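You operate a simulated robot arm through the tools that you are given. There is no shell and no other tool. Be economical: measure what you need, move in short steps, check, and stop when the job is done.

The job below is to be done with a simulated two-armed robot. You get a single attempt, and the scene is never put back.

TASK
Join the short chain with the blue link and tighten it.
Fine: yellow knob to TIGHT after joining; then black lever IN and grey cover shut.

The check looks at the end state, three seconds after you hand in, the way a careful person would. Anything else that was tipped, shoved, dropped, spilled or broken makes it a failure. Lids that push on must go on centred and level and be pressed home; caps that screw on are set level and turned clockwise until they are tight.

THE ROBOT
Two 7-joint arms with two-finger parallel grippers on one trunk, on a base that drives. Base frame: it is fixed to the floor where the robot stands at the start and does not move with it; the origin is under the middle of the robot, x ahead of it, y to its left, z up. Lengths are in cm, angles in rad, forces in N, time in s.
The left shoulder is at the start at [5, 18.7, 111], the right one opposite. With the tool pointing down near the work surface each hand reaches from about 10 to 66 cm from the robot's upright axis, wherever it stands, measured 20 degrees to its own side. Places, roughly: two holes in the black block [220, 10, 80]; yellow knob [230, 20, 80]; black lever [230, 30, 60]; grey cover [250, 0, 100]; black block [220, 10, 80]; blue lever [180, 30, 70]; red lever [160, 30, 70]; green lever [290, -210, 100]; white knob [290, -220, 50]; orange knob [290, -220, 110]; red hand wheel [210, 20, 80]; blue knob [180, 10, 80]; red knob [170, 10, 80]; red-topped brass cap [290, -210, 70]; blue-topped brass cap [270, -210, 80]; yellow-topped brass cap [260, -210, 110]. Payload 3.43 kg a hand.
The tool frame of a hand sits at the grasp point between the pads (the TCP): z along the fingers, y along the line on which they close. The tips reach 3 cm beyond it. Largest opening 9.4 cm; finger width 2.8, thickness 1; the body of the gripper, 5 by 9.6 cm, starts 5.5 cm behind the TCP.
Orientation is that of the tool frame in the base frame, as a unit quaternion [x, y, z, w]. With the fingers straight down and closing along the base's y, the tool's x points along the base's -x, its y along +y and its z along -z.

THE INTERFACE
- The arms move only by the tool play_rows. It takes "left_targets", "right_targets" or both (then of equal length, played together; a hand with none holds still); each is a list of rows, each an object (a shift or turn left out is 0, a gripper value left out holds the last) with "turn": the turn, a rotation vector about the tool's x, y, z in rad, a list of three; "delta_pos": the shift along the tool's x, y, z in cm, a list of three; "claw": the finger opening in cm, from 0 to 9.4. In form: [{"turn": [rx, ry, rz], "delta_pos": [x, y, z], "claw": claw}, ...]. A call has 1 to 10 rows; each row is the pose to reach, as a shift and turn from the pose commanded when the call began, along the tool's axes at that moment. A row lasts 0.2 s, in which the tool goes at most 5 cm and 0.15 rad; a call with a longer step from one row to the next is refused whole, and so is a gripper value outside its range. Where a pose cannot be reached the arm comes as near as it can. A force on the tool above 90 N (or 10 N above the force at the start of the call, whichever is more), or a blocked arm, ends the call early, and 0.2 s more pass. Each finger travels about 15.3 cm/s and halts on what it meets, pressing with about 23 N; the grip force reading is that of the motor and also rises with nothing between the fingers. The clock runs only during rows and for 0.2 s after the last one: add rows that repeat a pose to give the fingers time. It gives the time, the measured TCP pose, the force on the tool (base axes), the opening and the grip force at its end, in the units of the frame above (readings bear some noise).
- Cameras (640 x 400 px; columns grow to the right, rows downward): "scene" is now at [14.68, 2.55, 127.99]; the picture's right is [0.26, -0.97, 0.00], its down [-0.50, -0.13, -0.86] and it looks along [0.83, 0.22, -0.51] (base axes); focal length 250 px, centre (320, 200). "left" rides on the left gripper at [7.6, -1.4, -10.3] in its tool frame; the picture's right is [0.18, 0.98, 0.00], its down [-0.75, 0.14, -0.64] and it looks along [-0.63, 0.12, 0.77] (tool axes); focal length 243 px, centre (320, 200). "right" rides on the right gripper at [7.6, 1.4, -10.3] in its tool frame; the picture's right is [-0.18, 0.98, 0.00], its down [-0.75, -0.14, -0.64] and it looks along [-0.63, -0.12, 0.77] (tool axes); focal length 243 px, centre (320, 200).
- camera(camera): a new picture of that camera. It takes no simulated time.
- move_column(by): slides the trunk up (or, below 0, down) by that many cm; the arms and the scene camera ride with it, the base frame stays. It gives what a move gives, with no picture.
- base_move(legs): drives the robot by 1 to 6 legs, each [ahead, left, turn to the left] in cm, cm and rad, along the robot's own axes; the way and the turn of a leg run together, so that a leg with both is an arc; at most 150 cm and 3.142 rad a leg. The arms and the cameras ride along, it lands a little off, and it stops where it bumps. It gives what a move gives.
- head_to(pan, tilt): turns the head with the scene camera to pan (to the left, within 1.396 rad either way) and tilt (down, from -0.506 to 1.204), counted from straight ahead of the robot. It gives what a move gives.
- probe_pixels(camera, pixels): for up to 12 pixels [column, row] of the newest picture of that camera ("zoom" is the newest enlarged one), the place [x, y, z] in the base frame of the surface seen there, good to about 0.3 cm. It takes no simulated time.
- inspect(camera, box): a new picture of the part [left, top, right, bottom] of that camera's present view, enlarged. It takes no simulated time.
- hand_in(): hands the job in; it is judged then, once.

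Work in short steps. Measure before you move; look again where a grasp or a placing could have gone wrong, and mend it. You have 80 turns and 78 pictures in all, those below and enlarged ones among them. Open the grippers and draw the arms clear of the work before you hand the job in, unless the task says otherwise; then end with one line.

The tools are called after "Request:" as name(argument=value, ...) on one line, values as JSON. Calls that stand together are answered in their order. play_rows: Moves the arms, as the interface text tells. Its arguments: {"type":"object","properties":{"left_targets":{"type":"array"},"right_targets":{"type":"array"}},"required":[]} The other tools are called the same way: move_column (by) slides the trunk up or down; base_move (legs) drives the base; head_to (pan, tilt) turns the head that bears the scene camera; camera (camera) takes a picture; probe_pixels (camera, pixels) gives the place of the surface under pixels of a picture; inspect (camera, box) takes an enlarged picture of a part of a camera's view; hand_in () hands the job in.

At the start:

```text
time_s: 0.0
left_position: [47.11, 17.66, 110.22]
left_tcp_rot: [0.0, 1.0, 0.0, 0.0]
left_ft_force: [0.3, 0.3, -0.6]
left_width: 9.42
left_finger_force: 0.1
right_position: [37.17, -15.74, 102.7]
right_tcp_rot: [-0.001, 1.0, 0.0, 0.0]
right_ft_force: [-0.1, -0.4, 0.1]
right_width: 9.41
right_finger_force: 0.1
trunk travel left (down, up): [-32.5, 10.7]
robot x, y, heading: [0.31, -0.25, 0.003]
head pan, tilt: [0.26, 0.539]
```

scene: 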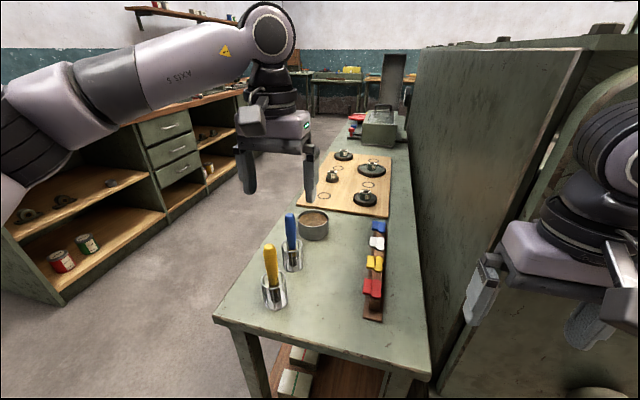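
right: 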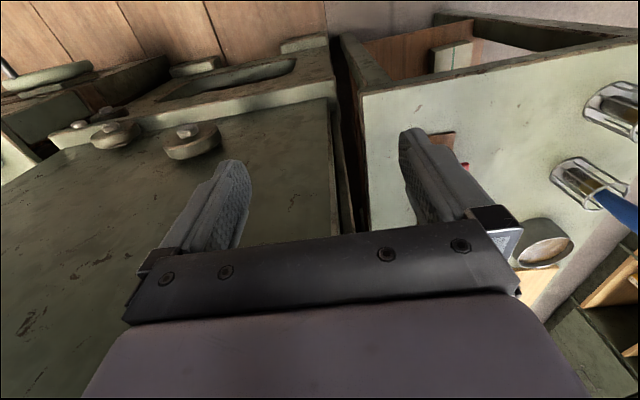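
left: 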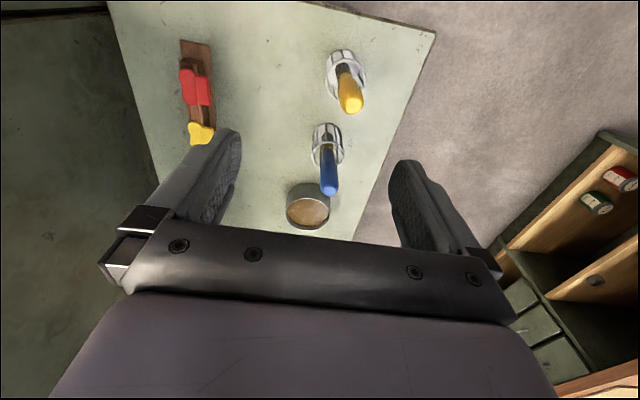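

The bench runs ahead, with a machine at its far end around (375,120). I enlarge that part and the row of coloured links near (373,270).

Request:
inspect(camera="scene", box=[300, 40, 440, 140])

Request:
inspect(camera="scene", box=[240, 140, 440, 330])

```text
4.00 times, centred on (370, 90) of scene
```

zoom: 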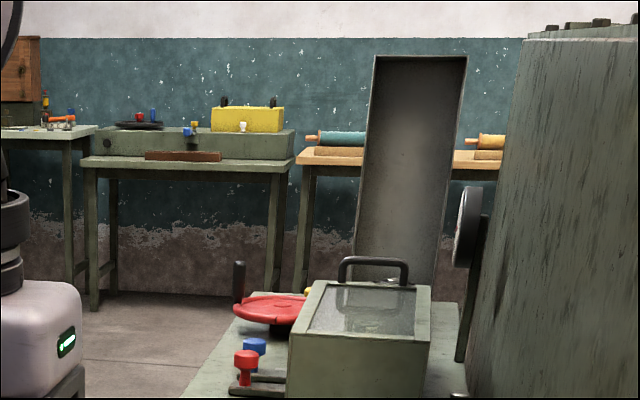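

```text
2.11 times, centred on (340, 235) of scene
```

zoom: 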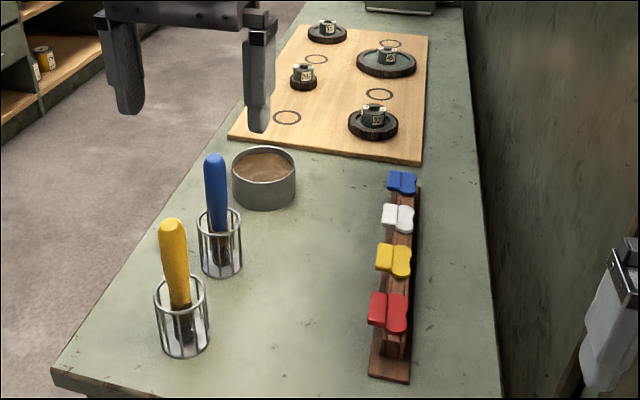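

The blue link sits at the far end of the rack (zoom (402,182)). I probe the rack links, bench edges and pots.

Request:
probe_pixels(camera="zoom", pixels=[[402, 182], [392, 180], [413, 182], [402, 192], [398, 215], [392, 258], [385, 305], [388, 370], [60, 375], [264, 165], [215, 160], [420, 160]])

Request:
inspect(camera="scene", box=[355, 205, 400, 245])

```text
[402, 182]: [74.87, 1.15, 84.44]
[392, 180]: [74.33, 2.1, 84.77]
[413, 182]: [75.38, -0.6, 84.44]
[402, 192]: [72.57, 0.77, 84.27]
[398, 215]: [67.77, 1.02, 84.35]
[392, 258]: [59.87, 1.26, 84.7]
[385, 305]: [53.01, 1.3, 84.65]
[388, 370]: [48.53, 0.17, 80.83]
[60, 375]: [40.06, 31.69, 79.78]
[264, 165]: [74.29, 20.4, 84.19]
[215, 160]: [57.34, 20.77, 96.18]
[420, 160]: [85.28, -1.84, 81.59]
```

```text
10.00 times, centred on (378, 225) of scene
```

zoom: 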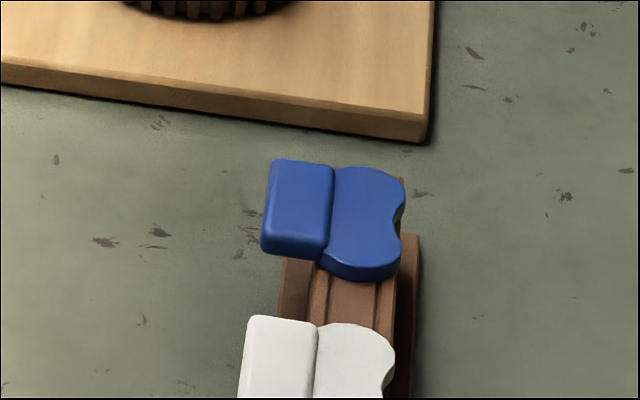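

I need the corridor's width before driving; I probe the left-hand shelves and the floor.

Request:
camera(camera="scene")

Request:
probe_pixels(camera="scene", pixels=[[64, 304], [160, 218], [205, 185], [160, 130], [236, 150], [200, 250], [330, 85], [393, 60], [380, 110], [355, 118], [250, 340], [300, 380]])

```text
71 pictures are left
```

scene: 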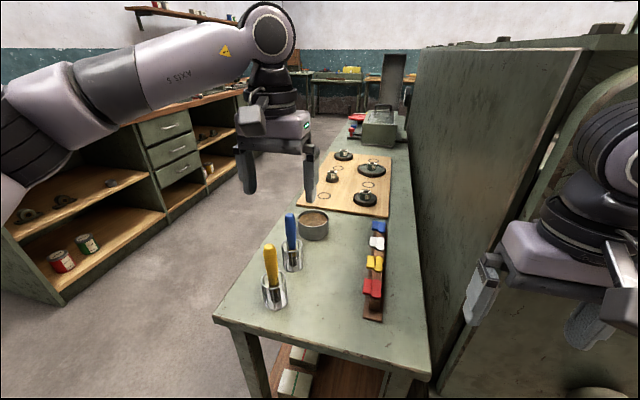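

```text
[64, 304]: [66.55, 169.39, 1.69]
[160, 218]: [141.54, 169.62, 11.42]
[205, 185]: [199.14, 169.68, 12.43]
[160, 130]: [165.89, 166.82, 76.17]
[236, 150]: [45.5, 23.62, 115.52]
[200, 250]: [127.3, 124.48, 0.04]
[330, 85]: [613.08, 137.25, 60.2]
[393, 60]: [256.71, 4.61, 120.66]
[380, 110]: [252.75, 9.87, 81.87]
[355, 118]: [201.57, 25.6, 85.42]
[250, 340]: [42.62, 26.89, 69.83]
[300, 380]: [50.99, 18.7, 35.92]
```

The corridor between bench (y≈32) and shelves (y≈169) is wide. I raise the trunk, then drive left, ahead alongside the bench and turn to face it.

Request:
move_column(by=10)

Request:
base_move(legs=[[0, 88, 0], [150, 0, 0], [72, 0, 0], [0, 0, -1.57]])

Request:
head_to(pan=0.0, tilt=0.6)

Request:
camera(camera="scene")

```text
time_s: 1.3
left_position: [47.09, 17.67, 120.02]
left_tcp_rot: [-0.001, 1.0, -0.001, 0.001]
left_ft_force: [-0.2, -0.2, 0.2]
left_width: 9.44
left_finger_force: 0.1
right_position: [37.2, -15.55, 112.85]
right_tcp_rot: [0.0, 1.0, 0.0, 0.0]
right_ft_force: [-0.8, -0.3, 0.8]
right_width: 9.41
right_finger_force: 0.1
trunk travel left (down, up): [-42.5, 0.7]
robot x, y, heading: [0.19, 0.25, 0.004]
head pan, tilt: [0.26, 0.539]
```

```text
time_s: 20.5
left_position: [242.45, 43.85, 120.11]
left_tcp_rot: [0.708, 0.706, 0.0, 0.001]
left_ft_force: [-0.3, -0.7, 0.6]
left_width: 9.41
left_finger_force: 0.1
right_position: [209.34, 54.0, 112.65]
right_tcp_rot: [0.71, 0.705, 0.0, -0.001]
right_ft_force: [-0.1, 0.5, -0.2]
right_width: 9.4
right_finger_force: 0.1
trunk travel left (down, up): [-42.5, 0.7]
robot x, y, heading: [225.38, 91.13, -1.58]
head pan, tilt: [0.26, 0.539]
```

```text
time_s: 21.3
left_position: [242.55, 43.75, 120.06]
left_tcp_rot: [0.709, 0.705, 0.0, 0.0]
left_ft_force: [0.5, 0.1, 0.6]
left_width: 9.39
left_finger_force: 0.0
right_position: [209.15, 54.01, 112.75]
right_tcp_rot: [0.709, 0.705, -0.001, 0.001]
right_ft_force: [-0.1, -0.3, 0.3]
right_width: 9.41
right_finger_force: 0.0
trunk travel left (down, up): [-42.5, 0.7]
robot x, y, heading: [225.42, 90.74, -1.578]
head pan, tilt: [0.0, 0.6]
```

```text
70 pictures are left
```

scene: 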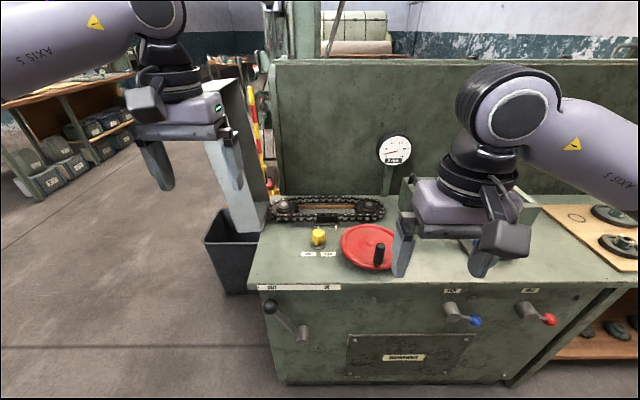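

I stand in front of the machine: a chain at (330,208), yellow knob (318,237), red hand wheel, gauge, and levers on the front. I enlarge the details.

Request:
inspect(camera="scene", box=[255, 180, 415, 280])

Request:
inspect(camera="scene", box=[250, 280, 570, 380])

Request:
inspect(camera="scene", box=[340, 125, 440, 215])

```text
4.00 times, centred on (335, 230) of scene
```

zoom: 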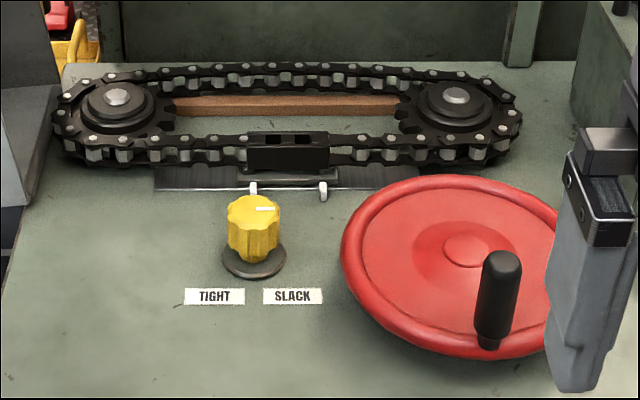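

```text
2.00 times, centred on (410, 330) of scene
```

zoom: 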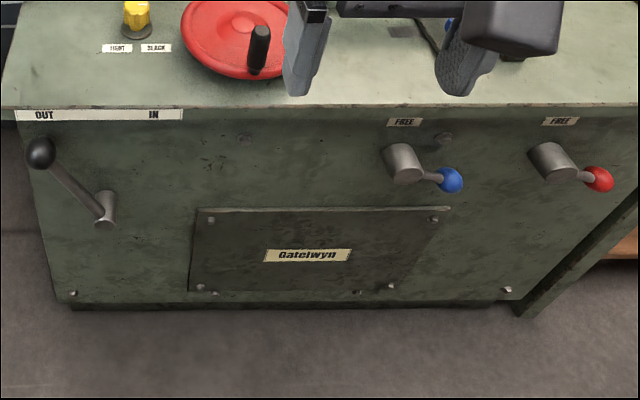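

```text
4.44 times, centred on (390, 170) of scene
```

zoom: 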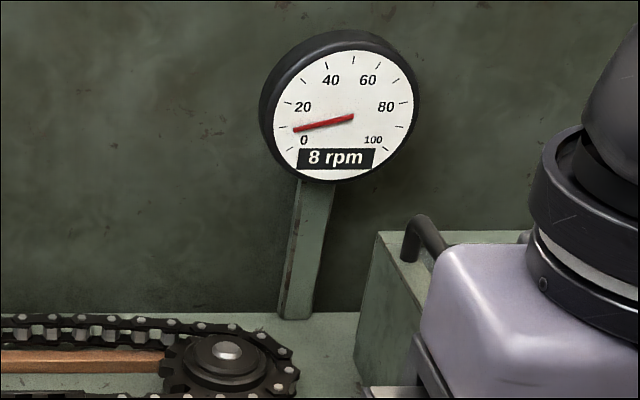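

The block in the chain shows two holes on top, the knob pointer is at SLACK, and the lever is OUT. I probe positions of these parts.

Request:
inspect(camera="scene", box=[300, 200, 356, 250])

Request:
probe_pixels(camera="scene", pixels=[[318, 231], [317, 237], [284, 206], [370, 207], [270, 306], [302, 332], [320, 287], [262, 288], [268, 230], [205, 140], [232, 95], [390, 340]])

```text
8.00 times, centred on (328, 225) of scene
```

zoom: 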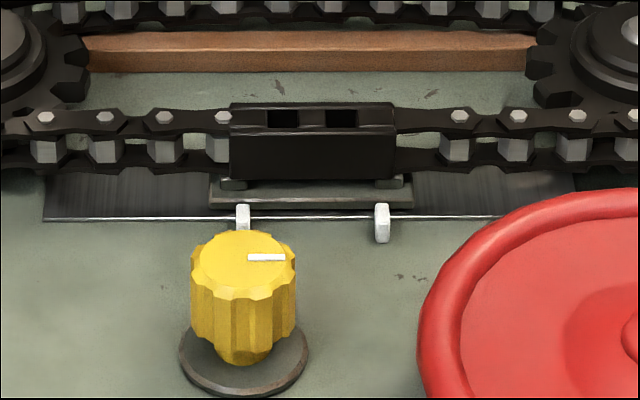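

```text
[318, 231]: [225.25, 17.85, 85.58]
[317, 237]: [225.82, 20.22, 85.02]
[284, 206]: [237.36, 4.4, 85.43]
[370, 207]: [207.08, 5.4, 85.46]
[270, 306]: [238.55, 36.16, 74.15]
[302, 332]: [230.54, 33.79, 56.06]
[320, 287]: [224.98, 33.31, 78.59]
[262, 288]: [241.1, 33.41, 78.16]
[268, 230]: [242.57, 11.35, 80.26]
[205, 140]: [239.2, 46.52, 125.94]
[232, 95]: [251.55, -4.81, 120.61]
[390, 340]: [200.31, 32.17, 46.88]
```

Next I fetch the blue link: I drive along the bench back to about x=57, then look at the rack with the left hand.

Request:
base_move(legs=[[0, -120, 0], [0, -50, 0], [20, 0, 0]])

Request:
head_to(pan=0.2, tilt=0.75)

Request:
camera(camera="scene")

Request:
camera(camera="left")

```text
time_s: 31.2
left_position: [72.46, 23.69, 120.09]
left_tcp_rot: [0.702, 0.712, -0.001, 0.001]
left_ft_force: [0.3, 0.2, 0.1]
left_width: 9.38
left_finger_force: 0.0
right_position: [39.01, 33.2, 112.63]
right_tcp_rot: [0.704, 0.71, -0.001, 0.0]
right_ft_force: [-0.5, -0.3, -0.7]
right_width: 9.38
right_finger_force: 0.1
trunk travel left (down, up): [-42.5, 0.7]
robot x, y, heading: [54.27, 70.74, -1.559]
head pan, tilt: [0.0, 0.6]
```

```text
time_s: 31.9
left_position: [72.41, 23.83, 120.17]
left_tcp_rot: [0.703, 0.711, 0.0, 0.0]
left_ft_force: [0.1, -0.5, -0.3]
left_width: 9.4
left_finger_force: 0.1
right_position: [38.96, 33.29, 112.77]
right_tcp_rot: [0.703, 0.711, 0.0, 0.0]
right_ft_force: [0.2, 0.2, 0.5]
right_width: 9.38
right_finger_force: 0.0
trunk travel left (down, up): [-42.5, 0.7]
robot x, y, heading: [54.43, 70.38, -1.562]
head pan, tilt: [0.201, 0.75]
```

```text
65 pictures are left
```

scene: 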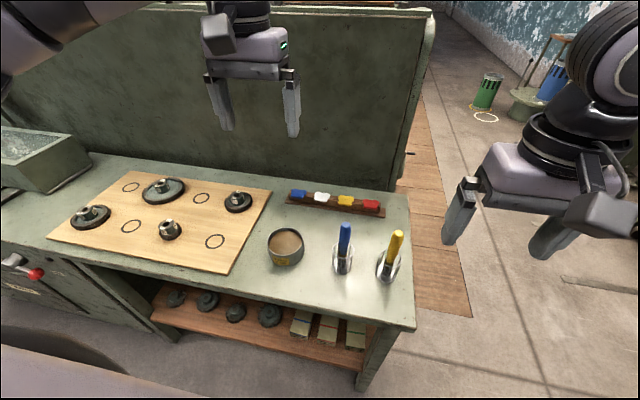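

```text
64 pictures are left
```

left: 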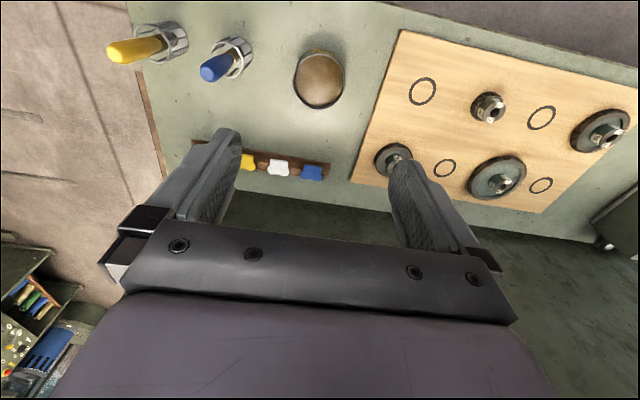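

Rack is at left-camera (290,170), blue at (311,172). I enlarge both views of it.

Request:
inspect(camera="left", box=[240, 145, 340, 205])

Request:
inspect(camera="scene", box=[280, 180, 344, 220])

```text
6.40 times, centred on (290, 175) of left
```

zoom: 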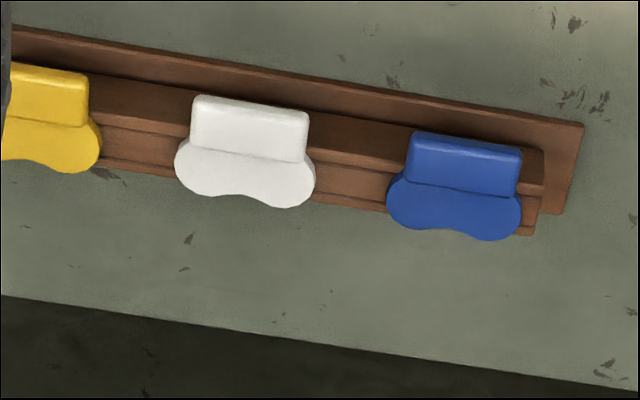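

```text
10.00 times, centred on (312, 200) of scene
```

zoom: 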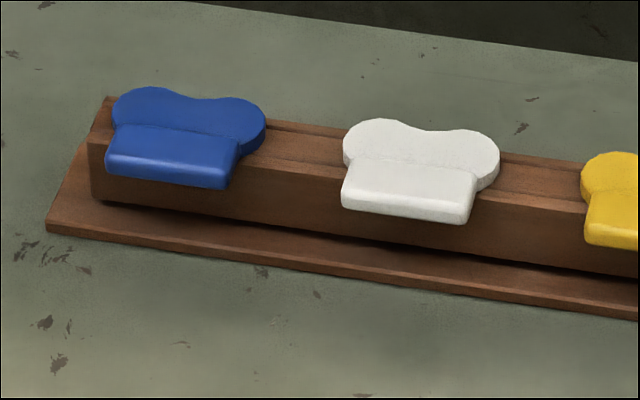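

The link is a figure-eight plate with a tab on the robot's side. I probe its outline for size and yaw.

Request:
probe_pixels(camera="zoom", pixels=[[120, 105], [258, 125], [110, 165], [232, 160], [228, 178], [180, 145], [190, 98], [170, 172], [60, 226], [90, 190], [240, 195], [300, 150]])

Request:
inspect(camera="left", box=[296, 155, 336, 185])

```text
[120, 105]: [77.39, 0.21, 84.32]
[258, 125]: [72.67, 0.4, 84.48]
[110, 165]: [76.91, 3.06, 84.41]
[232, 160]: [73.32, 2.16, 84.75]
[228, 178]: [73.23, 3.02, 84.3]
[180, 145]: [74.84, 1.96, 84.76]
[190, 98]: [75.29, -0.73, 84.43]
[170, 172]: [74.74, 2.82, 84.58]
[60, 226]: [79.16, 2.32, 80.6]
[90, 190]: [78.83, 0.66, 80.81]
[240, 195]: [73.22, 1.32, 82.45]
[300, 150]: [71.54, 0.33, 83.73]
```

```text
13.33 times, centred on (316, 170) of left
```

zoom: 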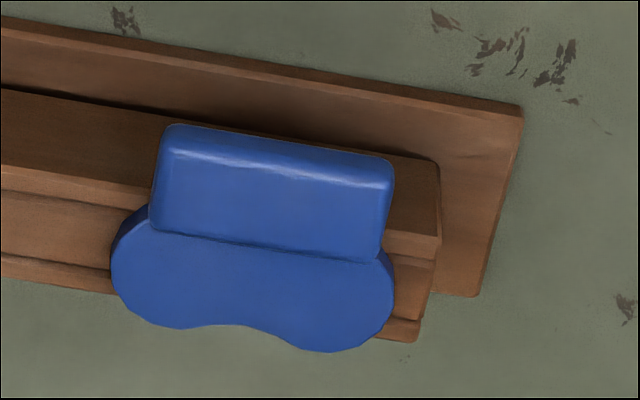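

The tab spans x 73.2–76.9, y 1.9–3.0, top z 84.7, overhanging the rail's front. It is slightly beyond reach, so I drive 8 cm nearer.

Request:
base_move(legs=[[8, 0, 0]])

```text
time_s: 33.0
left_position: [72.49, 16.21, 119.97]
left_tcp_rot: [0.702, 0.712, 0.001, 0.0]
left_ft_force: [-0.3, -1.1, 0.6]
left_width: 9.42
left_finger_force: 0.1
right_position: [39.13, 25.63, 112.64]
right_tcp_rot: [0.703, 0.711, 0.001, -0.001]
right_ft_force: [-0.1, -0.1, -0.4]
right_width: 9.41
right_finger_force: 0.0
trunk travel left (down, up): [-42.5, 0.7]
robot x, y, heading: [54.46, 63.3, -1.56]
head pan, tilt: [0.201, 0.75]
```

No bump. I move the left hand above the tab at about (75.1, 3.5, 95) with a 5.8 cm opening.

Request:
play_rows(left_targets=[{"delta_pos": [-3, 0.6, 2], "claw": 5.8}, {"delta_pos": [-6.5, 1.2, 5]}, {"delta_pos": [-10, 1.8, 8]}, {"delta_pos": [-12.74, 2.4, 11]}, {"delta_pos": [-12.74, 2.4, 15.5]}, {"delta_pos": [-12.74, 2.4, 20]}, {"delta_pos": [-12.74, 2.4, 25]}, {"delta_pos": [-12.74, 2.4, 25]}])

Request:
inspect(camera="left", box=[200, 80, 440, 230])

```text
time_s: 34.8
left_position: [75.04, 3.67, 95.21]
left_tcp_rot: [0.702, 0.712, 0.0, 0.001]
left_ft_force: [0.2, -0.4, 0.8]
left_width: 5.79
left_finger_force: 0.0
right_position: [39.18, 25.8, 112.67]
right_tcp_rot: [0.702, 0.712, 0.0, 0.0]
right_ft_force: [-0.4, 0.0, -0.5]
right_width: 9.38
right_finger_force: 0.0
trunk travel left (down, up): [-42.5, 0.7]
robot x, y, heading: [54.61, 63.24, -1.563]
head pan, tilt: [0.201, 0.75]
```

```text
2.67 times, centred on (320, 155) of left
```

zoom: 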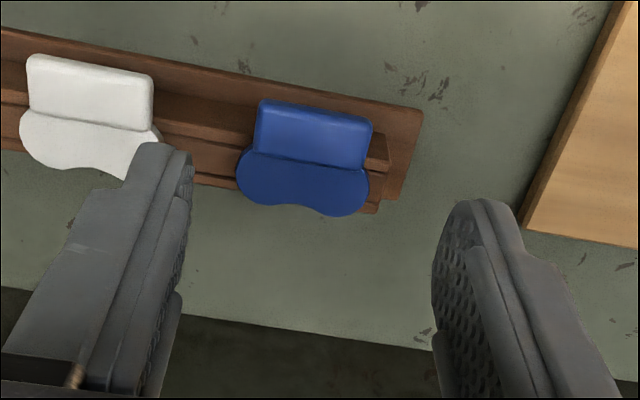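

I re-measure the tab from this closer view.

Request:
probe_pixels(camera="zoom", pixels=[[262, 125], [366, 135], [262, 103], [368, 118], [310, 125], [310, 157], [310, 185], [245, 170], [362, 185], [255, 150], [370, 150], [355, 110]])

```text
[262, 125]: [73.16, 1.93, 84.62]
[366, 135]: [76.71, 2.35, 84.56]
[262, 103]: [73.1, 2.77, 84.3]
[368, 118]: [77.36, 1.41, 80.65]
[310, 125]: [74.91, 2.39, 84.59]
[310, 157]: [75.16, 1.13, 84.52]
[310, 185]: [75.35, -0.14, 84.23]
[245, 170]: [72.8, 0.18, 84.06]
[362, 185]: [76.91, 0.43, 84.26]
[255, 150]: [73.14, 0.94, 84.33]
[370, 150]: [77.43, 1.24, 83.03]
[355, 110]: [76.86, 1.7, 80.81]
```

Tab is y 1.2–2.9, x centre ≈74.95. I go down with the fingers at y≈2.95, then close.

Request:
play_rows(left_targets=[{"delta_pos": [-0.7, -0.1, 4]}, {"delta_pos": [-0.7, -0.1, 7]}, {"delta_pos": [-0.7, -0.1, 9.4]}, {"delta_pos": [-0.7, -0.1, 9.4]}, {"delta_pos": [-0.7, -0.1, 9.4]}])

Request:
camera(camera="left")

```text
time_s: 36.0
left_position: [74.85, 3.19, 86.02]
left_tcp_rot: [0.702, 0.712, 0.0, 0.0]
left_ft_force: [-0.2, 0.0, -0.2]
left_width: 5.81
left_finger_force: 0.0
right_position: [39.09, 25.67, 112.73]
right_tcp_rot: [0.703, 0.711, 0.0, 0.0]
right_ft_force: [0.4, 0.0, 0.3]
right_width: 9.4
right_finger_force: 0.1
trunk travel left (down, up): [-42.5, 0.7]
robot x, y, heading: [54.41, 63.28, -1.559]
head pan, tilt: [0.201, 0.75]
```

```text
59 pictures are left
```

left: 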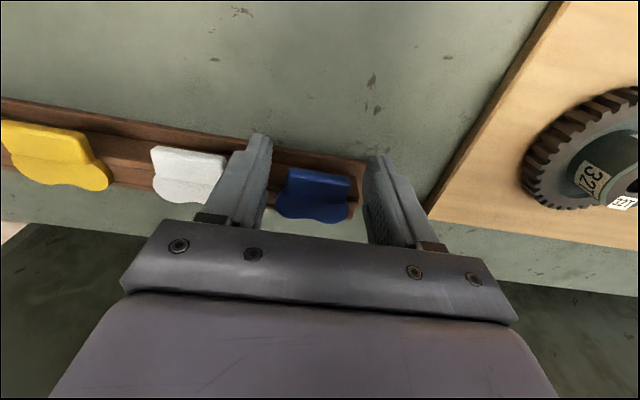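

The fingers straddle the blue tab. I shift 0.2 cm further and close.

Request:
play_rows(left_targets=[{"delta_pos": [-0.25, 0.08, 0.2], "claw": 4.4}, {"delta_pos": [-0.25, 0.08, 0.2], "claw": 3.0}, {"delta_pos": [-0.25, 0.08, 0.2], "claw": 3.0}, {"delta_pos": [-0.25, 0.08, 0.2], "claw": 3.0}])

Request:
inspect(camera="left", box=[220, 110, 430, 240])

```text
time_s: 37.0
left_position: [75.02, 2.86, 85.75]
left_tcp_rot: [0.703, 0.711, 0.0, 0.001]
left_ft_force: [0.9, -0.4, 2.7]
left_width: 3.95
left_finger_force: 23.0
right_position: [39.11, 25.73, 112.62]
right_tcp_rot: [0.703, 0.711, -0.001, 0.0]
right_ft_force: [-0.6, 0.1, 0.4]
right_width: 9.4
right_finger_force: 0.0
trunk travel left (down, up): [-42.5, 0.7]
robot x, y, heading: [54.52, 62.88, -1.563]
head pan, tilt: [0.201, 0.75]
```

```text
3.05 times, centred on (325, 175) of left
```

zoom: 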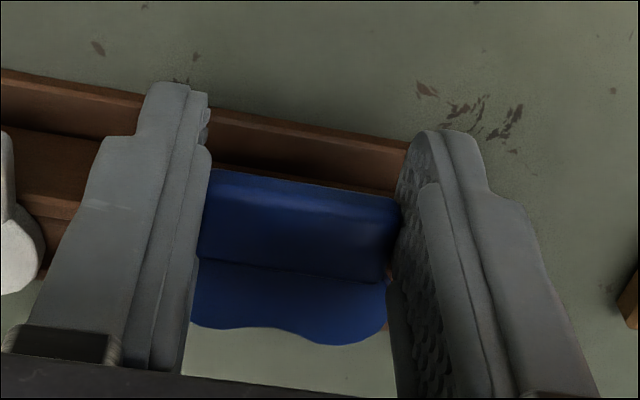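

Gripped at 3.95 cm width with 23 N. I lift straight up.

Request:
play_rows(left_targets=[{"delta_pos": [0, 0, -1]}, {"delta_pos": [0, 0, -2.5]}, {"delta_pos": [0, 0, -5]}, {"delta_pos": [0, 0, -9]}, {"delta_pos": [0, 0, -13]}, {"delta_pos": [0, 0, -17]}, {"delta_pos": [0, 0, -21]}, {"delta_pos": [0, 0, -21]}])

Request:
inspect(camera="left", box=[220, 110, 430, 240])

Request:
inspect(camera="scene", box=[200, 80, 360, 220])

```text
time_s: 38.8
left_position: [75.24, 2.48, 106.56]
left_tcp_rot: [0.702, 0.712, 0.0, -0.001]
left_ft_force: [-1.3, 0.1, -1.5]
left_width: 3.95
left_finger_force: 22.9
right_position: [39.14, 25.68, 112.74]
right_tcp_rot: [0.704, 0.711, 0.0, 0.0]
right_ft_force: [-0.7, -0.9, 0.1]
right_width: 9.38
right_finger_force: 0.0
trunk travel left (down, up): [-42.5, 0.7]
robot x, y, heading: [54.43, 62.81, -1.562]
head pan, tilt: [0.201, 0.75]
```

```text
3.05 times, centred on (325, 175) of left
```

zoom: 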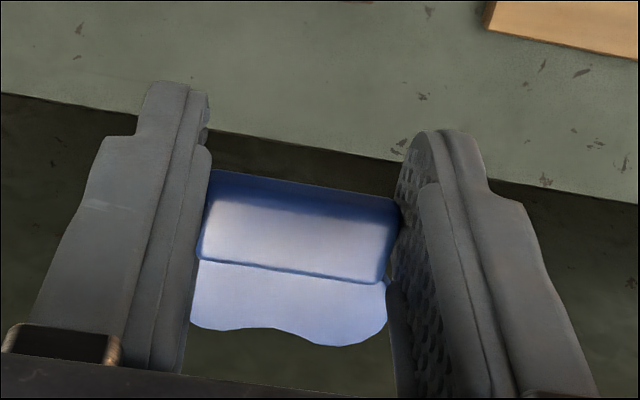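

```text
2.86 times, centred on (280, 150) of scene
```

zoom: 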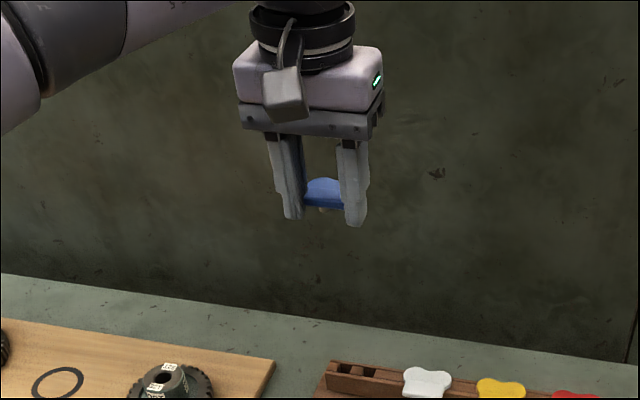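

The link hangs straight in the grip. I back away, drive along the bench to the machine, and re-aim the head at the chain.

Request:
base_move(legs=[[-28, 0, 0], [0, 147, 0], [10, 0, 0]])

Request:
head_to(pan=0.3, tilt=0.75)

Request:
camera(camera="scene")

```text
time_s: 48.2
left_position: [218.87, 23.18, 106.34]
left_tcp_rot: [0.701, 0.714, 0.0, -0.001]
left_ft_force: [1.1, -0.6, -2.4]
left_width: 3.94
left_finger_force: 23.0
right_position: [182.66, 46.24, 112.67]
right_tcp_rot: [0.701, 0.713, 0.0, -0.001]
right_ft_force: [0.0, 1.2, -0.5]
right_width: 9.4
right_finger_force: 0.0
trunk travel left (down, up): [-42.5, 0.7]
robot x, y, heading: [197.99, 83.81, -1.554]
head pan, tilt: [0.201, 0.75]
```

```text
time_s: 48.9
left_position: [218.77, 23.29, 106.53]
left_tcp_rot: [0.701, 0.713, 0.0, 0.0]
left_ft_force: [-0.1, -0.1, -1.3]
left_width: 3.93
left_finger_force: 22.9
right_position: [182.72, 46.33, 112.7]
right_tcp_rot: [0.702, 0.713, 0.0, 0.0]
right_ft_force: [0.7, 0.3, 0.3]
right_width: 9.4
right_finger_force: 0.1
trunk travel left (down, up): [-42.5, 0.7]
robot x, y, heading: [197.75, 83.57, -1.555]
head pan, tilt: [0.3, 0.75]
```

```text
55 pictures are left
```

scene: 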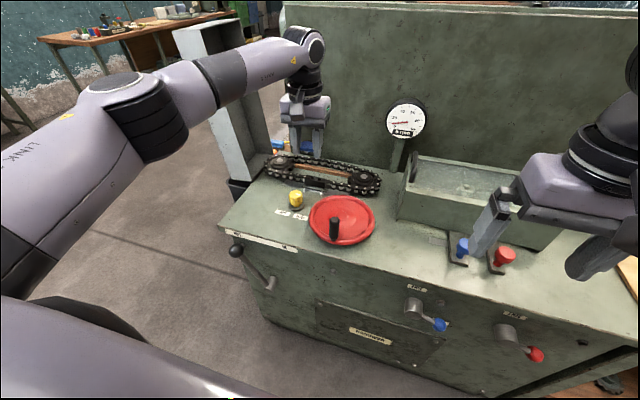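

I probe the lever balls' protrusion and take a close view of the block.

Request:
probe_pixels(camera="scene", pixels=[[440, 325], [236, 250], [268, 283], [535, 354], [296, 193], [340, 235], [405, 122]])

Request:
inspect(camera="scene", box=[280, 160, 360, 210])

Request:
camera(camera="left")

```text
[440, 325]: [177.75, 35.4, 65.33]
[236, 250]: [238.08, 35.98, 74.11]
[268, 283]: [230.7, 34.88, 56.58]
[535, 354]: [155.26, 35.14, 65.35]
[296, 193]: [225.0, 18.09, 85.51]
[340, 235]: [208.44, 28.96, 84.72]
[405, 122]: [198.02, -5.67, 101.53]
```

```text
8.00 times, centred on (320, 185) of scene
```

zoom: 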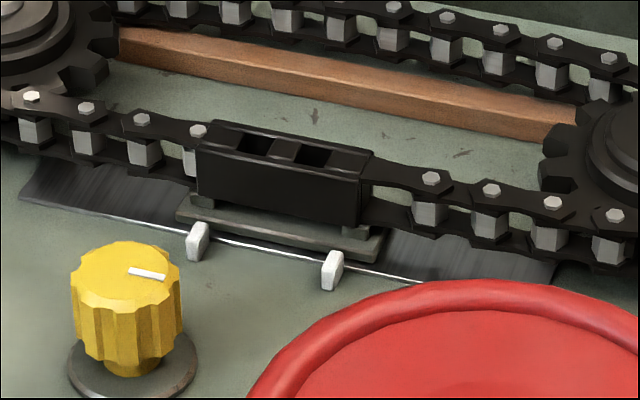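

```text
53 pictures are left
```

left: 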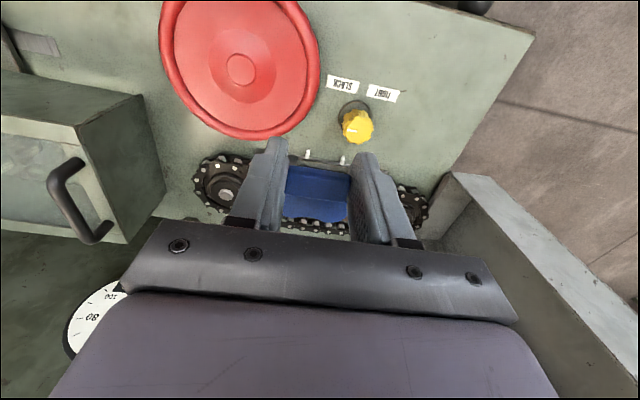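

The block with two holes is clear in the zoom at (254,143) and (314,156). I probe its corners and the holes.

Request:
probe_pixels(camera="zoom", pixels=[[214, 125], [368, 154], [202, 150], [358, 180], [284, 150], [228, 140], [344, 160], [270, 163], [280, 185], [285, 232], [254, 143], [314, 156]])

Request:
inspect(camera="scene", box=[302, 170, 334, 190])

```text
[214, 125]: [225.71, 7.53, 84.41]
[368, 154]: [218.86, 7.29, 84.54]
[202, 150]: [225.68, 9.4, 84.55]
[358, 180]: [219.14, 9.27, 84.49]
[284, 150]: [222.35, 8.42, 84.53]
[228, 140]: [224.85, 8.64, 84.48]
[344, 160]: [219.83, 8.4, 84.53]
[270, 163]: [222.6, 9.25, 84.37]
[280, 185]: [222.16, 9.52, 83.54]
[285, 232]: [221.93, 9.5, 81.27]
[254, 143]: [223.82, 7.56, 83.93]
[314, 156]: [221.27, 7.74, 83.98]
```

```text
16.00 times, centred on (318, 180) of scene
```

zoom: 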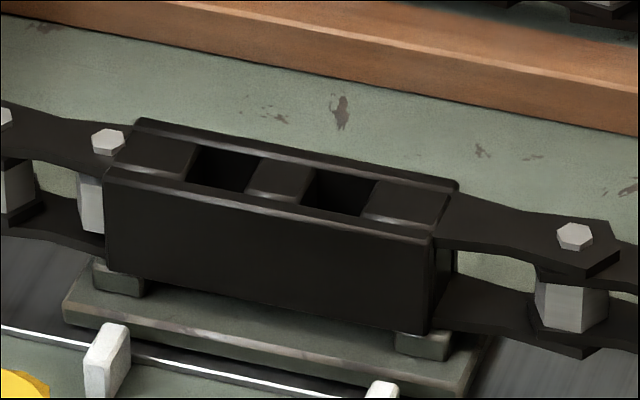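

Block top is z≈84.5, centred (222.35, 8.4). Now I measure the link in the hand.

Request:
inspect(camera="left", box=[270, 150, 366, 210])

Request:
probe_pixels(camera="left", pixels=[[290, 170], [348, 177], [290, 190], [346, 193], [290, 215], [335, 220], [315, 217], [284, 207], [347, 212], [318, 200], [318, 180]])

Request:
inspect(camera="scene", box=[270, 90, 350, 160])

```text
6.67 times, centred on (318, 180) of left
```

zoom: 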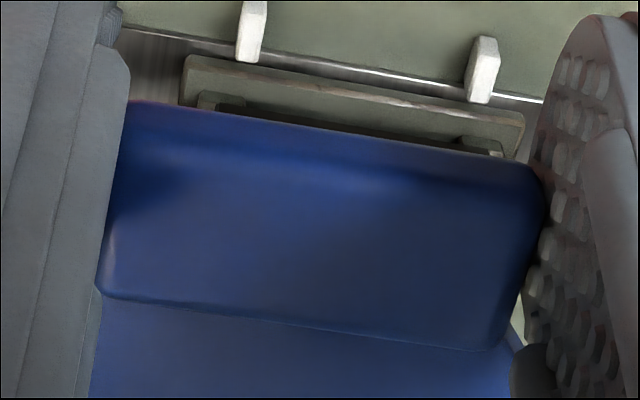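

```text
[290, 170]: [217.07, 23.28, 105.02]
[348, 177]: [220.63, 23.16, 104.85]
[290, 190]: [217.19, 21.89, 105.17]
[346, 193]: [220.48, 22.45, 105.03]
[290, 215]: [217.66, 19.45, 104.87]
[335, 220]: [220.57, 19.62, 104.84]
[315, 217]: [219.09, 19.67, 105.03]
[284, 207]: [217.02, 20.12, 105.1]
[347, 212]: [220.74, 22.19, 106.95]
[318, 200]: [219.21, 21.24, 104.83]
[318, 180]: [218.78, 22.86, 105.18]
```

```text
5.71 times, centred on (310, 125) of scene
```

zoom: 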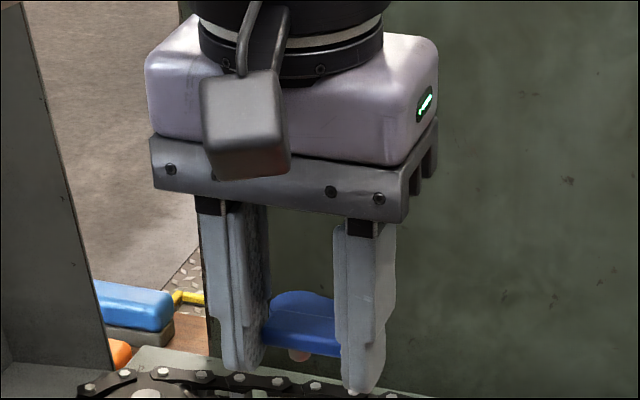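

A pin shows under the plate at zoom (298,355). I probe it to locate pin position relative to the hand.

Request:
probe_pixels(camera="zoom", pixels=[[298, 352], [294, 356], [303, 357], [299, 361], [298, 296], [275, 305], [300, 335], [268, 340], [340, 352], [325, 301]])

Request:
inspect(camera="scene", box=[300, 140, 324, 156])

```text
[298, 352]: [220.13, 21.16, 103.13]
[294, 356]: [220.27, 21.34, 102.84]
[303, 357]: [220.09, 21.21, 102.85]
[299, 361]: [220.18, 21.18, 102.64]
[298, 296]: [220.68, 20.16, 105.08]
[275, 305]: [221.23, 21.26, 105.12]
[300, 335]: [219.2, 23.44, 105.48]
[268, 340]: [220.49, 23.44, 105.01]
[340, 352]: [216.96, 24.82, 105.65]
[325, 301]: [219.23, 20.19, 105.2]
```

```text
16.00 times, centred on (312, 148) of scene
```

zoom: 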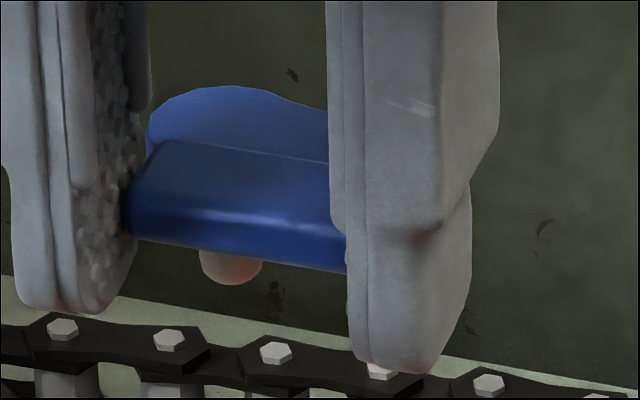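

Pin is ~1.1 cm round, centre about (+1.5, −2.65) from the TCP, tip 3.9 below it. I drive 13 cm nearer.

Request:
base_move(legs=[[13, 0, 0]])

Request:
camera(camera="scene")

```text
time_s: 50.2
left_position: [219.11, 10.0, 106.46]
left_tcp_rot: [0.7, 0.714, 0.0, 0.0]
left_ft_force: [1.1, 0.2, -1.2]
left_width: 3.95
left_finger_force: 22.9
right_position: [182.98, 32.97, 112.71]
right_tcp_rot: [0.7, 0.714, 0.0, -0.001]
right_ft_force: [0.4, 0.4, -0.1]
right_width: 9.41
right_finger_force: 0.0
trunk travel left (down, up): [-42.5, 0.7]
robot x, y, heading: [197.67, 70.5, -1.555]
head pan, tilt: [0.3, 0.75]
```

```text
48 pictures are left
```

scene: 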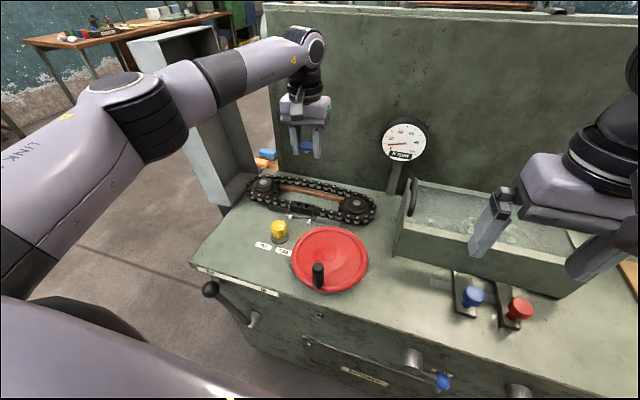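

The left hand is near the block. I bring the link over it at TCP (222.4, 11.05, 92).

Request:
play_rows(left_targets=[{"delta_pos": [0.5, 1.7, 3]}, {"delta_pos": [0.98, 3.32, 6]}, {"delta_pos": [0.98, 3.32, 10]}, {"delta_pos": [0.98, 3.32, 14.4]}, {"delta_pos": [0.98, 3.32, 14.4]}])

Request:
inspect(camera="scene", box=[250, 150, 346, 230])

Request:
inspect(camera="left", box=[240, 130, 400, 230])

```text
time_s: 51.4
left_position: [222.59, 11.15, 91.88]
left_tcp_rot: [0.7, 0.714, 0.0, 0.0]
left_ft_force: [0.1, 0.0, -1.3]
left_width: 3.9
left_finger_force: 23.7
right_position: [182.96, 33.03, 112.76]
right_tcp_rot: [0.701, 0.713, 0.0, 0.0]
right_ft_force: [0.1, -0.2, -0.1]
right_width: 9.38
right_finger_force: 0.1
trunk travel left (down, up): [-42.5, 0.7]
robot x, y, heading: [197.77, 70.3, -1.555]
head pan, tilt: [0.3, 0.75]
```

```text
5.00 times, centred on (298, 190) of scene
```

zoom: 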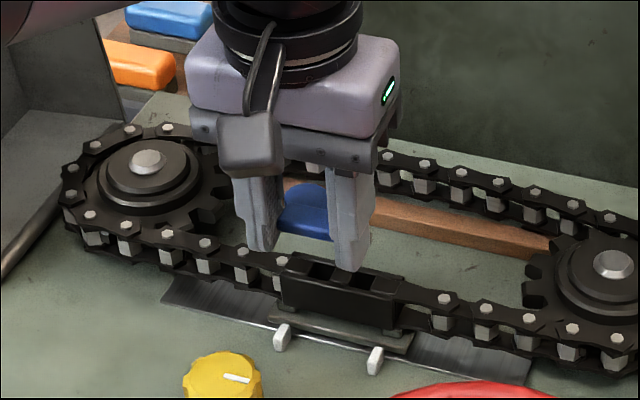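

```text
4.00 times, centred on (320, 180) of left
```

zoom: 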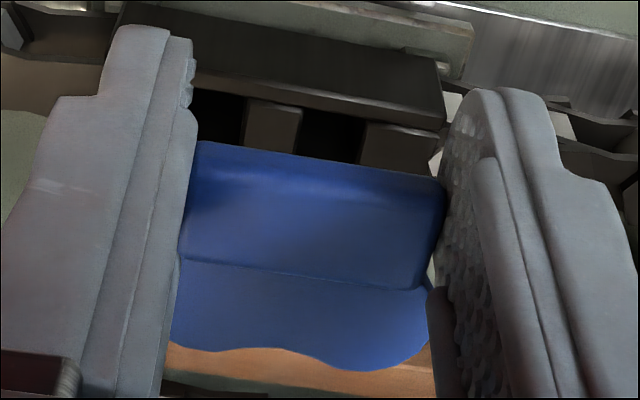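

From the left camera I see both holes (218,120), (332,135) and the tab. I probe both in the same picture for the relative offset.

Request:
probe_pixels(camera="zoom", pixels=[[272, 125], [249, 122], [299, 130], [366, 142], [435, 150], [150, 40], [436, 85], [188, 175], [438, 205], [190, 335], [400, 355], [300, 350]])

```text
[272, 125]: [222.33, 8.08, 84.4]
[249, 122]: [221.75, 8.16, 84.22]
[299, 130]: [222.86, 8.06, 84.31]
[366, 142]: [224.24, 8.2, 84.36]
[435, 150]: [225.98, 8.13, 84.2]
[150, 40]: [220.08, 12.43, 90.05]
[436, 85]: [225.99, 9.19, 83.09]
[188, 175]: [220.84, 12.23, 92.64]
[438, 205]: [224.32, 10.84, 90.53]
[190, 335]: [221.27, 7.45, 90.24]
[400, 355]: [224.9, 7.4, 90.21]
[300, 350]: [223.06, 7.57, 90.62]
```

Hole bridge centre x≈222.3; link is ~0.3 too far +x. I correct and lower to just above the block for a close look.

Request:
play_rows(left_targets=[{"delta_pos": [-0.05, -0.3, 1.2]}, {"delta_pos": [-0.05, -0.3, 2.4]}, {"delta_pos": [-0.05, -0.3, 2.4]}])

Request:
inspect(camera="scene", box=[292, 185, 340, 215])

Request:
inspect(camera="left", box=[270, 140, 366, 200])

```text
time_s: 52.2
left_position: [222.36, 11.1, 89.29]
left_tcp_rot: [0.7, 0.714, 0.0, 0.001]
left_ft_force: [0.4, 0.3, -1.0]
left_width: 3.93
left_finger_force: 23.7
right_position: [183.0, 33.07, 112.73]
right_tcp_rot: [0.7, 0.714, 0.0, -0.001]
right_ft_force: [-0.5, 0.1, -0.2]
right_width: 9.44
right_finger_force: 0.1
trunk travel left (down, up): [-42.5, 0.7]
robot x, y, heading: [197.83, 70.98, -1.555]
head pan, tilt: [0.3, 0.75]
```

```text
13.33 times, centred on (316, 200) of scene
```

zoom: 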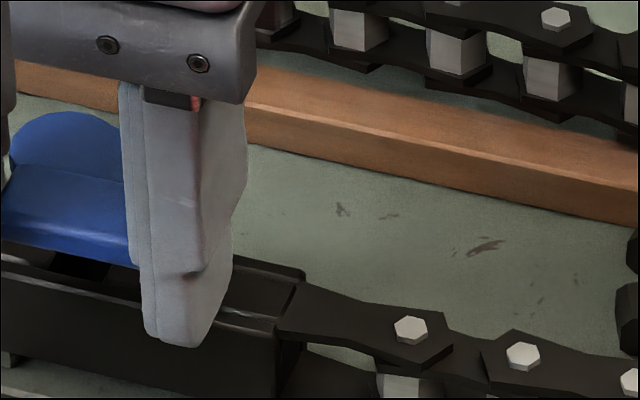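

```text
6.67 times, centred on (318, 170) of left
```

zoom: 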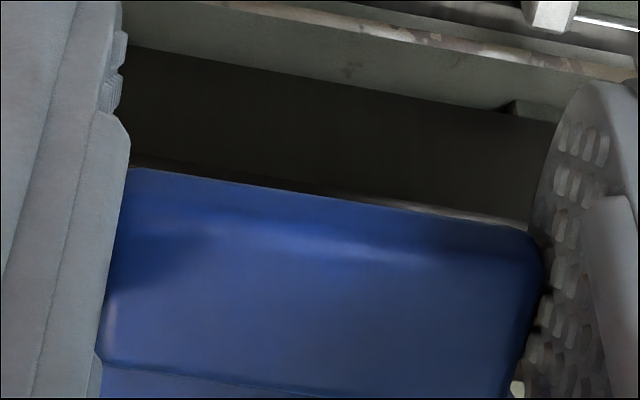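

I look a bit left to see the pin near the hole.

Request:
inspect(camera="scene", box=[276, 180, 324, 210])

```text
13.33 times, centred on (300, 195) of scene
```

zoom: 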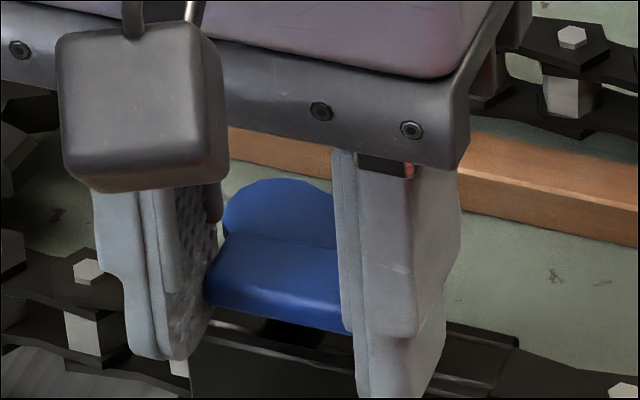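

Numbers place the pins over the holes; I lower slowly by 1.6 cm and watch force.

Request:
play_rows(left_targets=[{"delta_pos": [0, 0, 0.4]}, {"delta_pos": [0, 0, 0.8]}, {"delta_pos": [0, 0, 1.2]}, {"delta_pos": [0, 0, 1.6]}, {"delta_pos": [0, 0, 1.6]}])

Request:
inspect(camera="left", box=[240, 130, 400, 230])

Request:
inspect(camera="scene", box=[276, 180, 324, 210])

```text
time_s: 53.4
left_position: [222.04, 10.91, 88.22]
left_tcp_rot: [0.7, 0.714, -0.003, 0.001]
left_ft_force: [0.1, -7.1, 5.4]
left_width: 3.93
left_finger_force: 23.5
right_position: [182.87, 33.14, 112.71]
right_tcp_rot: [0.701, 0.713, 0.0, 0.001]
right_ft_force: [0.1, 1.1, -0.1]
right_width: 9.4
right_finger_force: 0.1
trunk travel left (down, up): [-42.5, 0.7]
robot x, y, heading: [197.93, 70.66, -1.557]
head pan, tilt: [0.3, 0.75]
```

```text
4.00 times, centred on (320, 180) of left
```

zoom: 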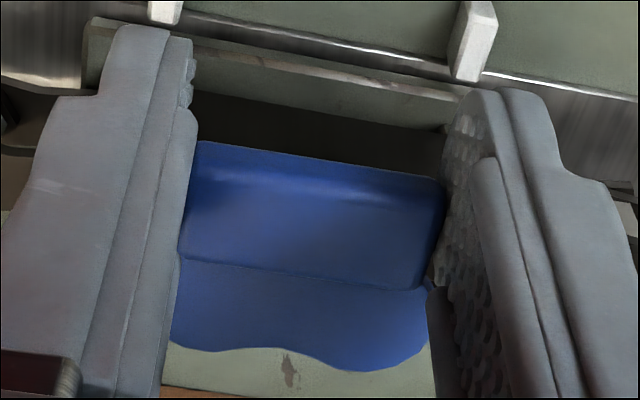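

```text
13.33 times, centred on (300, 195) of scene
```

zoom: 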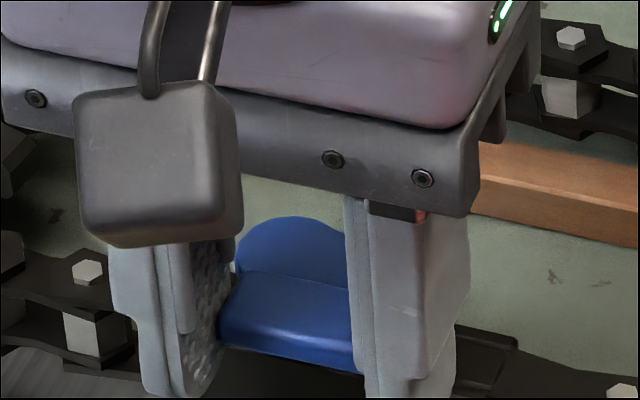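

Contact at z 88.2 with the link pushed −y (−7 N) — the rounded pins sit on the front rim. I shift 0.3 toward −y and try lowering again.

Request:
play_rows(left_targets=[{"delta_pos": [-0.15, -0.1, -0.4]}, {"delta_pos": [-0.35, -0.15, -0.4]}, {"delta_pos": [-0.35, -0.15, 0]}, {"delta_pos": [-0.35, -0.15, 0.2]}, {"delta_pos": [-0.35, -0.15, 0.2]}])

```text
time_s: 54.6
left_position: [222.03, 10.69, 87.84]
left_tcp_rot: [0.7, 0.714, -0.001, 0.0]
left_ft_force: [3.0, 0.0, -1.1]
left_width: 3.94
left_finger_force: 23.0
right_position: [182.99, 33.03, 112.76]
right_tcp_rot: [0.701, 0.714, 0.0, 0.0]
right_ft_force: [1.0, -0.6, -0.4]
right_width: 9.4
right_finger_force: 0.1
trunk travel left (down, up): [-42.5, 0.7]
robot x, y, heading: [197.95, 70.59, -1.552]
head pan, tilt: [0.3, 0.75]
```

Forces dropped to near zero: the pins are entering. I ease +x 0.15, go down a little more, then check.

Request:
play_rows(left_targets=[{"delta_pos": [0, 0.15, 0.1]}, {"delta_pos": [0, 0.15, 0.25]}, {"delta_pos": [0, 0.15, 0.25]}])

Request:
inspect(camera="scene", box=[276, 180, 324, 210])

```text
time_s: 55.4
left_position: [222.14, 10.77, 87.46]
left_tcp_rot: [0.701, 0.714, 0.001, 0.0]
left_ft_force: [1.0, -0.9, -0.9]
left_width: 3.94
left_finger_force: 22.8
right_position: [182.87, 33.09, 112.71]
right_tcp_rot: [0.701, 0.713, 0.0, 0.0]
right_ft_force: [-0.6, 0.8, -0.3]
right_width: 9.4
right_finger_force: 0.2
trunk travel left (down, up): [-42.5, 0.7]
robot x, y, heading: [198.12, 70.61, -1.551]
head pan, tilt: [0.3, 0.75]
```

```text
13.33 times, centred on (300, 195) of scene
```

zoom: 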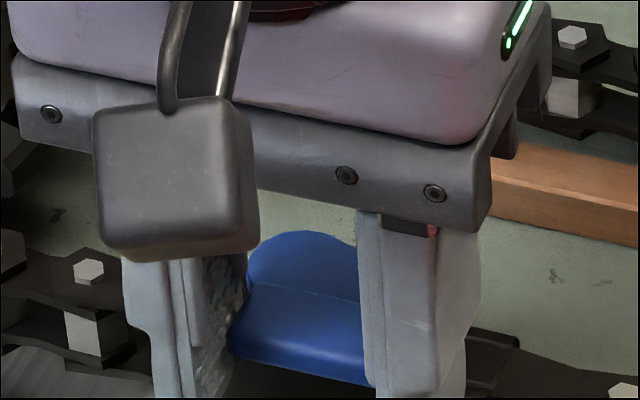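

No contact force yet; I go down another 0.5 cm in small steps.

Request:
play_rows(left_targets=[{"delta_pos": [0, 0, 0.25]}, {"delta_pos": [0, 0, 0.5]}, {"delta_pos": [0, 0, 0.5]}])

```text
time_s: 56.2
left_position: [221.99, 10.74, 87.05]
left_tcp_rot: [0.7, 0.714, 0.001, 0.0]
left_ft_force: [0.3, -0.5, -0.6]
left_width: 3.95
left_finger_force: 23.5
right_position: [182.87, 33.1, 112.72]
right_tcp_rot: [0.7, 0.714, 0.0, -0.001]
right_ft_force: [-0.2, 0.6, 0.6]
right_width: 9.41
right_finger_force: 0.0
trunk travel left (down, up): [-42.5, 0.7]
robot x, y, heading: [197.78, 70.46, -1.55]
head pan, tilt: [0.3, 0.75]
```

Still free at z 87.05. I continue down until it seats.

Request:
play_rows(left_targets=[{"delta_pos": [0, 0, 0.25]}, {"delta_pos": [0, 0, 0.5]}, {"delta_pos": [0, 0, 0.75]}, {"delta_pos": [0, 0, 0.75]}])

Request:
inspect(camera="scene", box=[276, 180, 340, 220])

```text
time_s: 57.2
left_position: [222.12, 10.67, 86.49]
left_tcp_rot: [0.7, 0.714, -0.001, 0.001]
left_ft_force: [-0.8, 0.9, 1.6]
left_width: 3.94
left_finger_force: 23.0
right_position: [182.96, 33.19, 112.77]
right_tcp_rot: [0.7, 0.714, 0.0, 0.0]
right_ft_force: [-0.2, -0.6, 1.2]
right_width: 9.39
right_finger_force: 0.0
trunk travel left (down, up): [-42.5, 0.7]
robot x, y, heading: [198.14, 70.53, -1.557]
head pan, tilt: [0.3, 0.75]
```

```text
10.00 times, centred on (308, 200) of scene
```

zoom: 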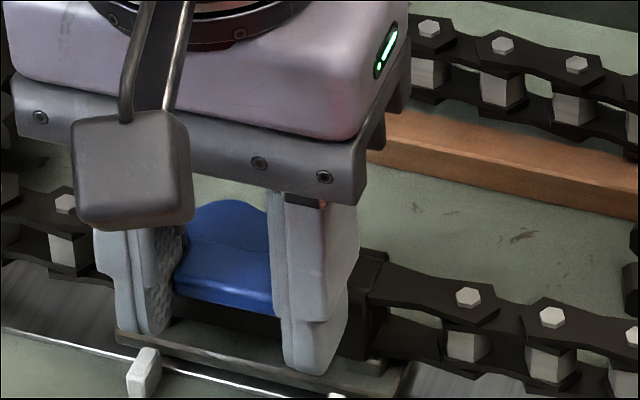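

Force only just beginning (1.6 N). A little further down.

Request:
play_rows(left_targets=[{"delta_pos": [0, 0, 0.25]}, {"delta_pos": [0, 0, 0.5]}, {"delta_pos": [0, 0, 0.7]}, {"delta_pos": [0, 0, 0.7]}])

```text
time_s: 58.2
left_position: [221.99, 10.7, 85.85]
left_tcp_rot: [0.7, 0.714, -0.002, 0.001]
left_ft_force: [2.4, -0.8, 18.3]
left_width: 3.98
left_finger_force: 22.7
right_position: [182.91, 33.21, 112.81]
right_tcp_rot: [0.701, 0.714, -0.001, 0.001]
right_ft_force: [0.7, -0.5, 0.3]
right_width: 9.43
right_finger_force: 0.0
trunk travel left (down, up): [-42.5, 0.7]
robot x, y, heading: [198.17, 70.33, -1.553]
head pan, tilt: [0.3, 0.75]
```

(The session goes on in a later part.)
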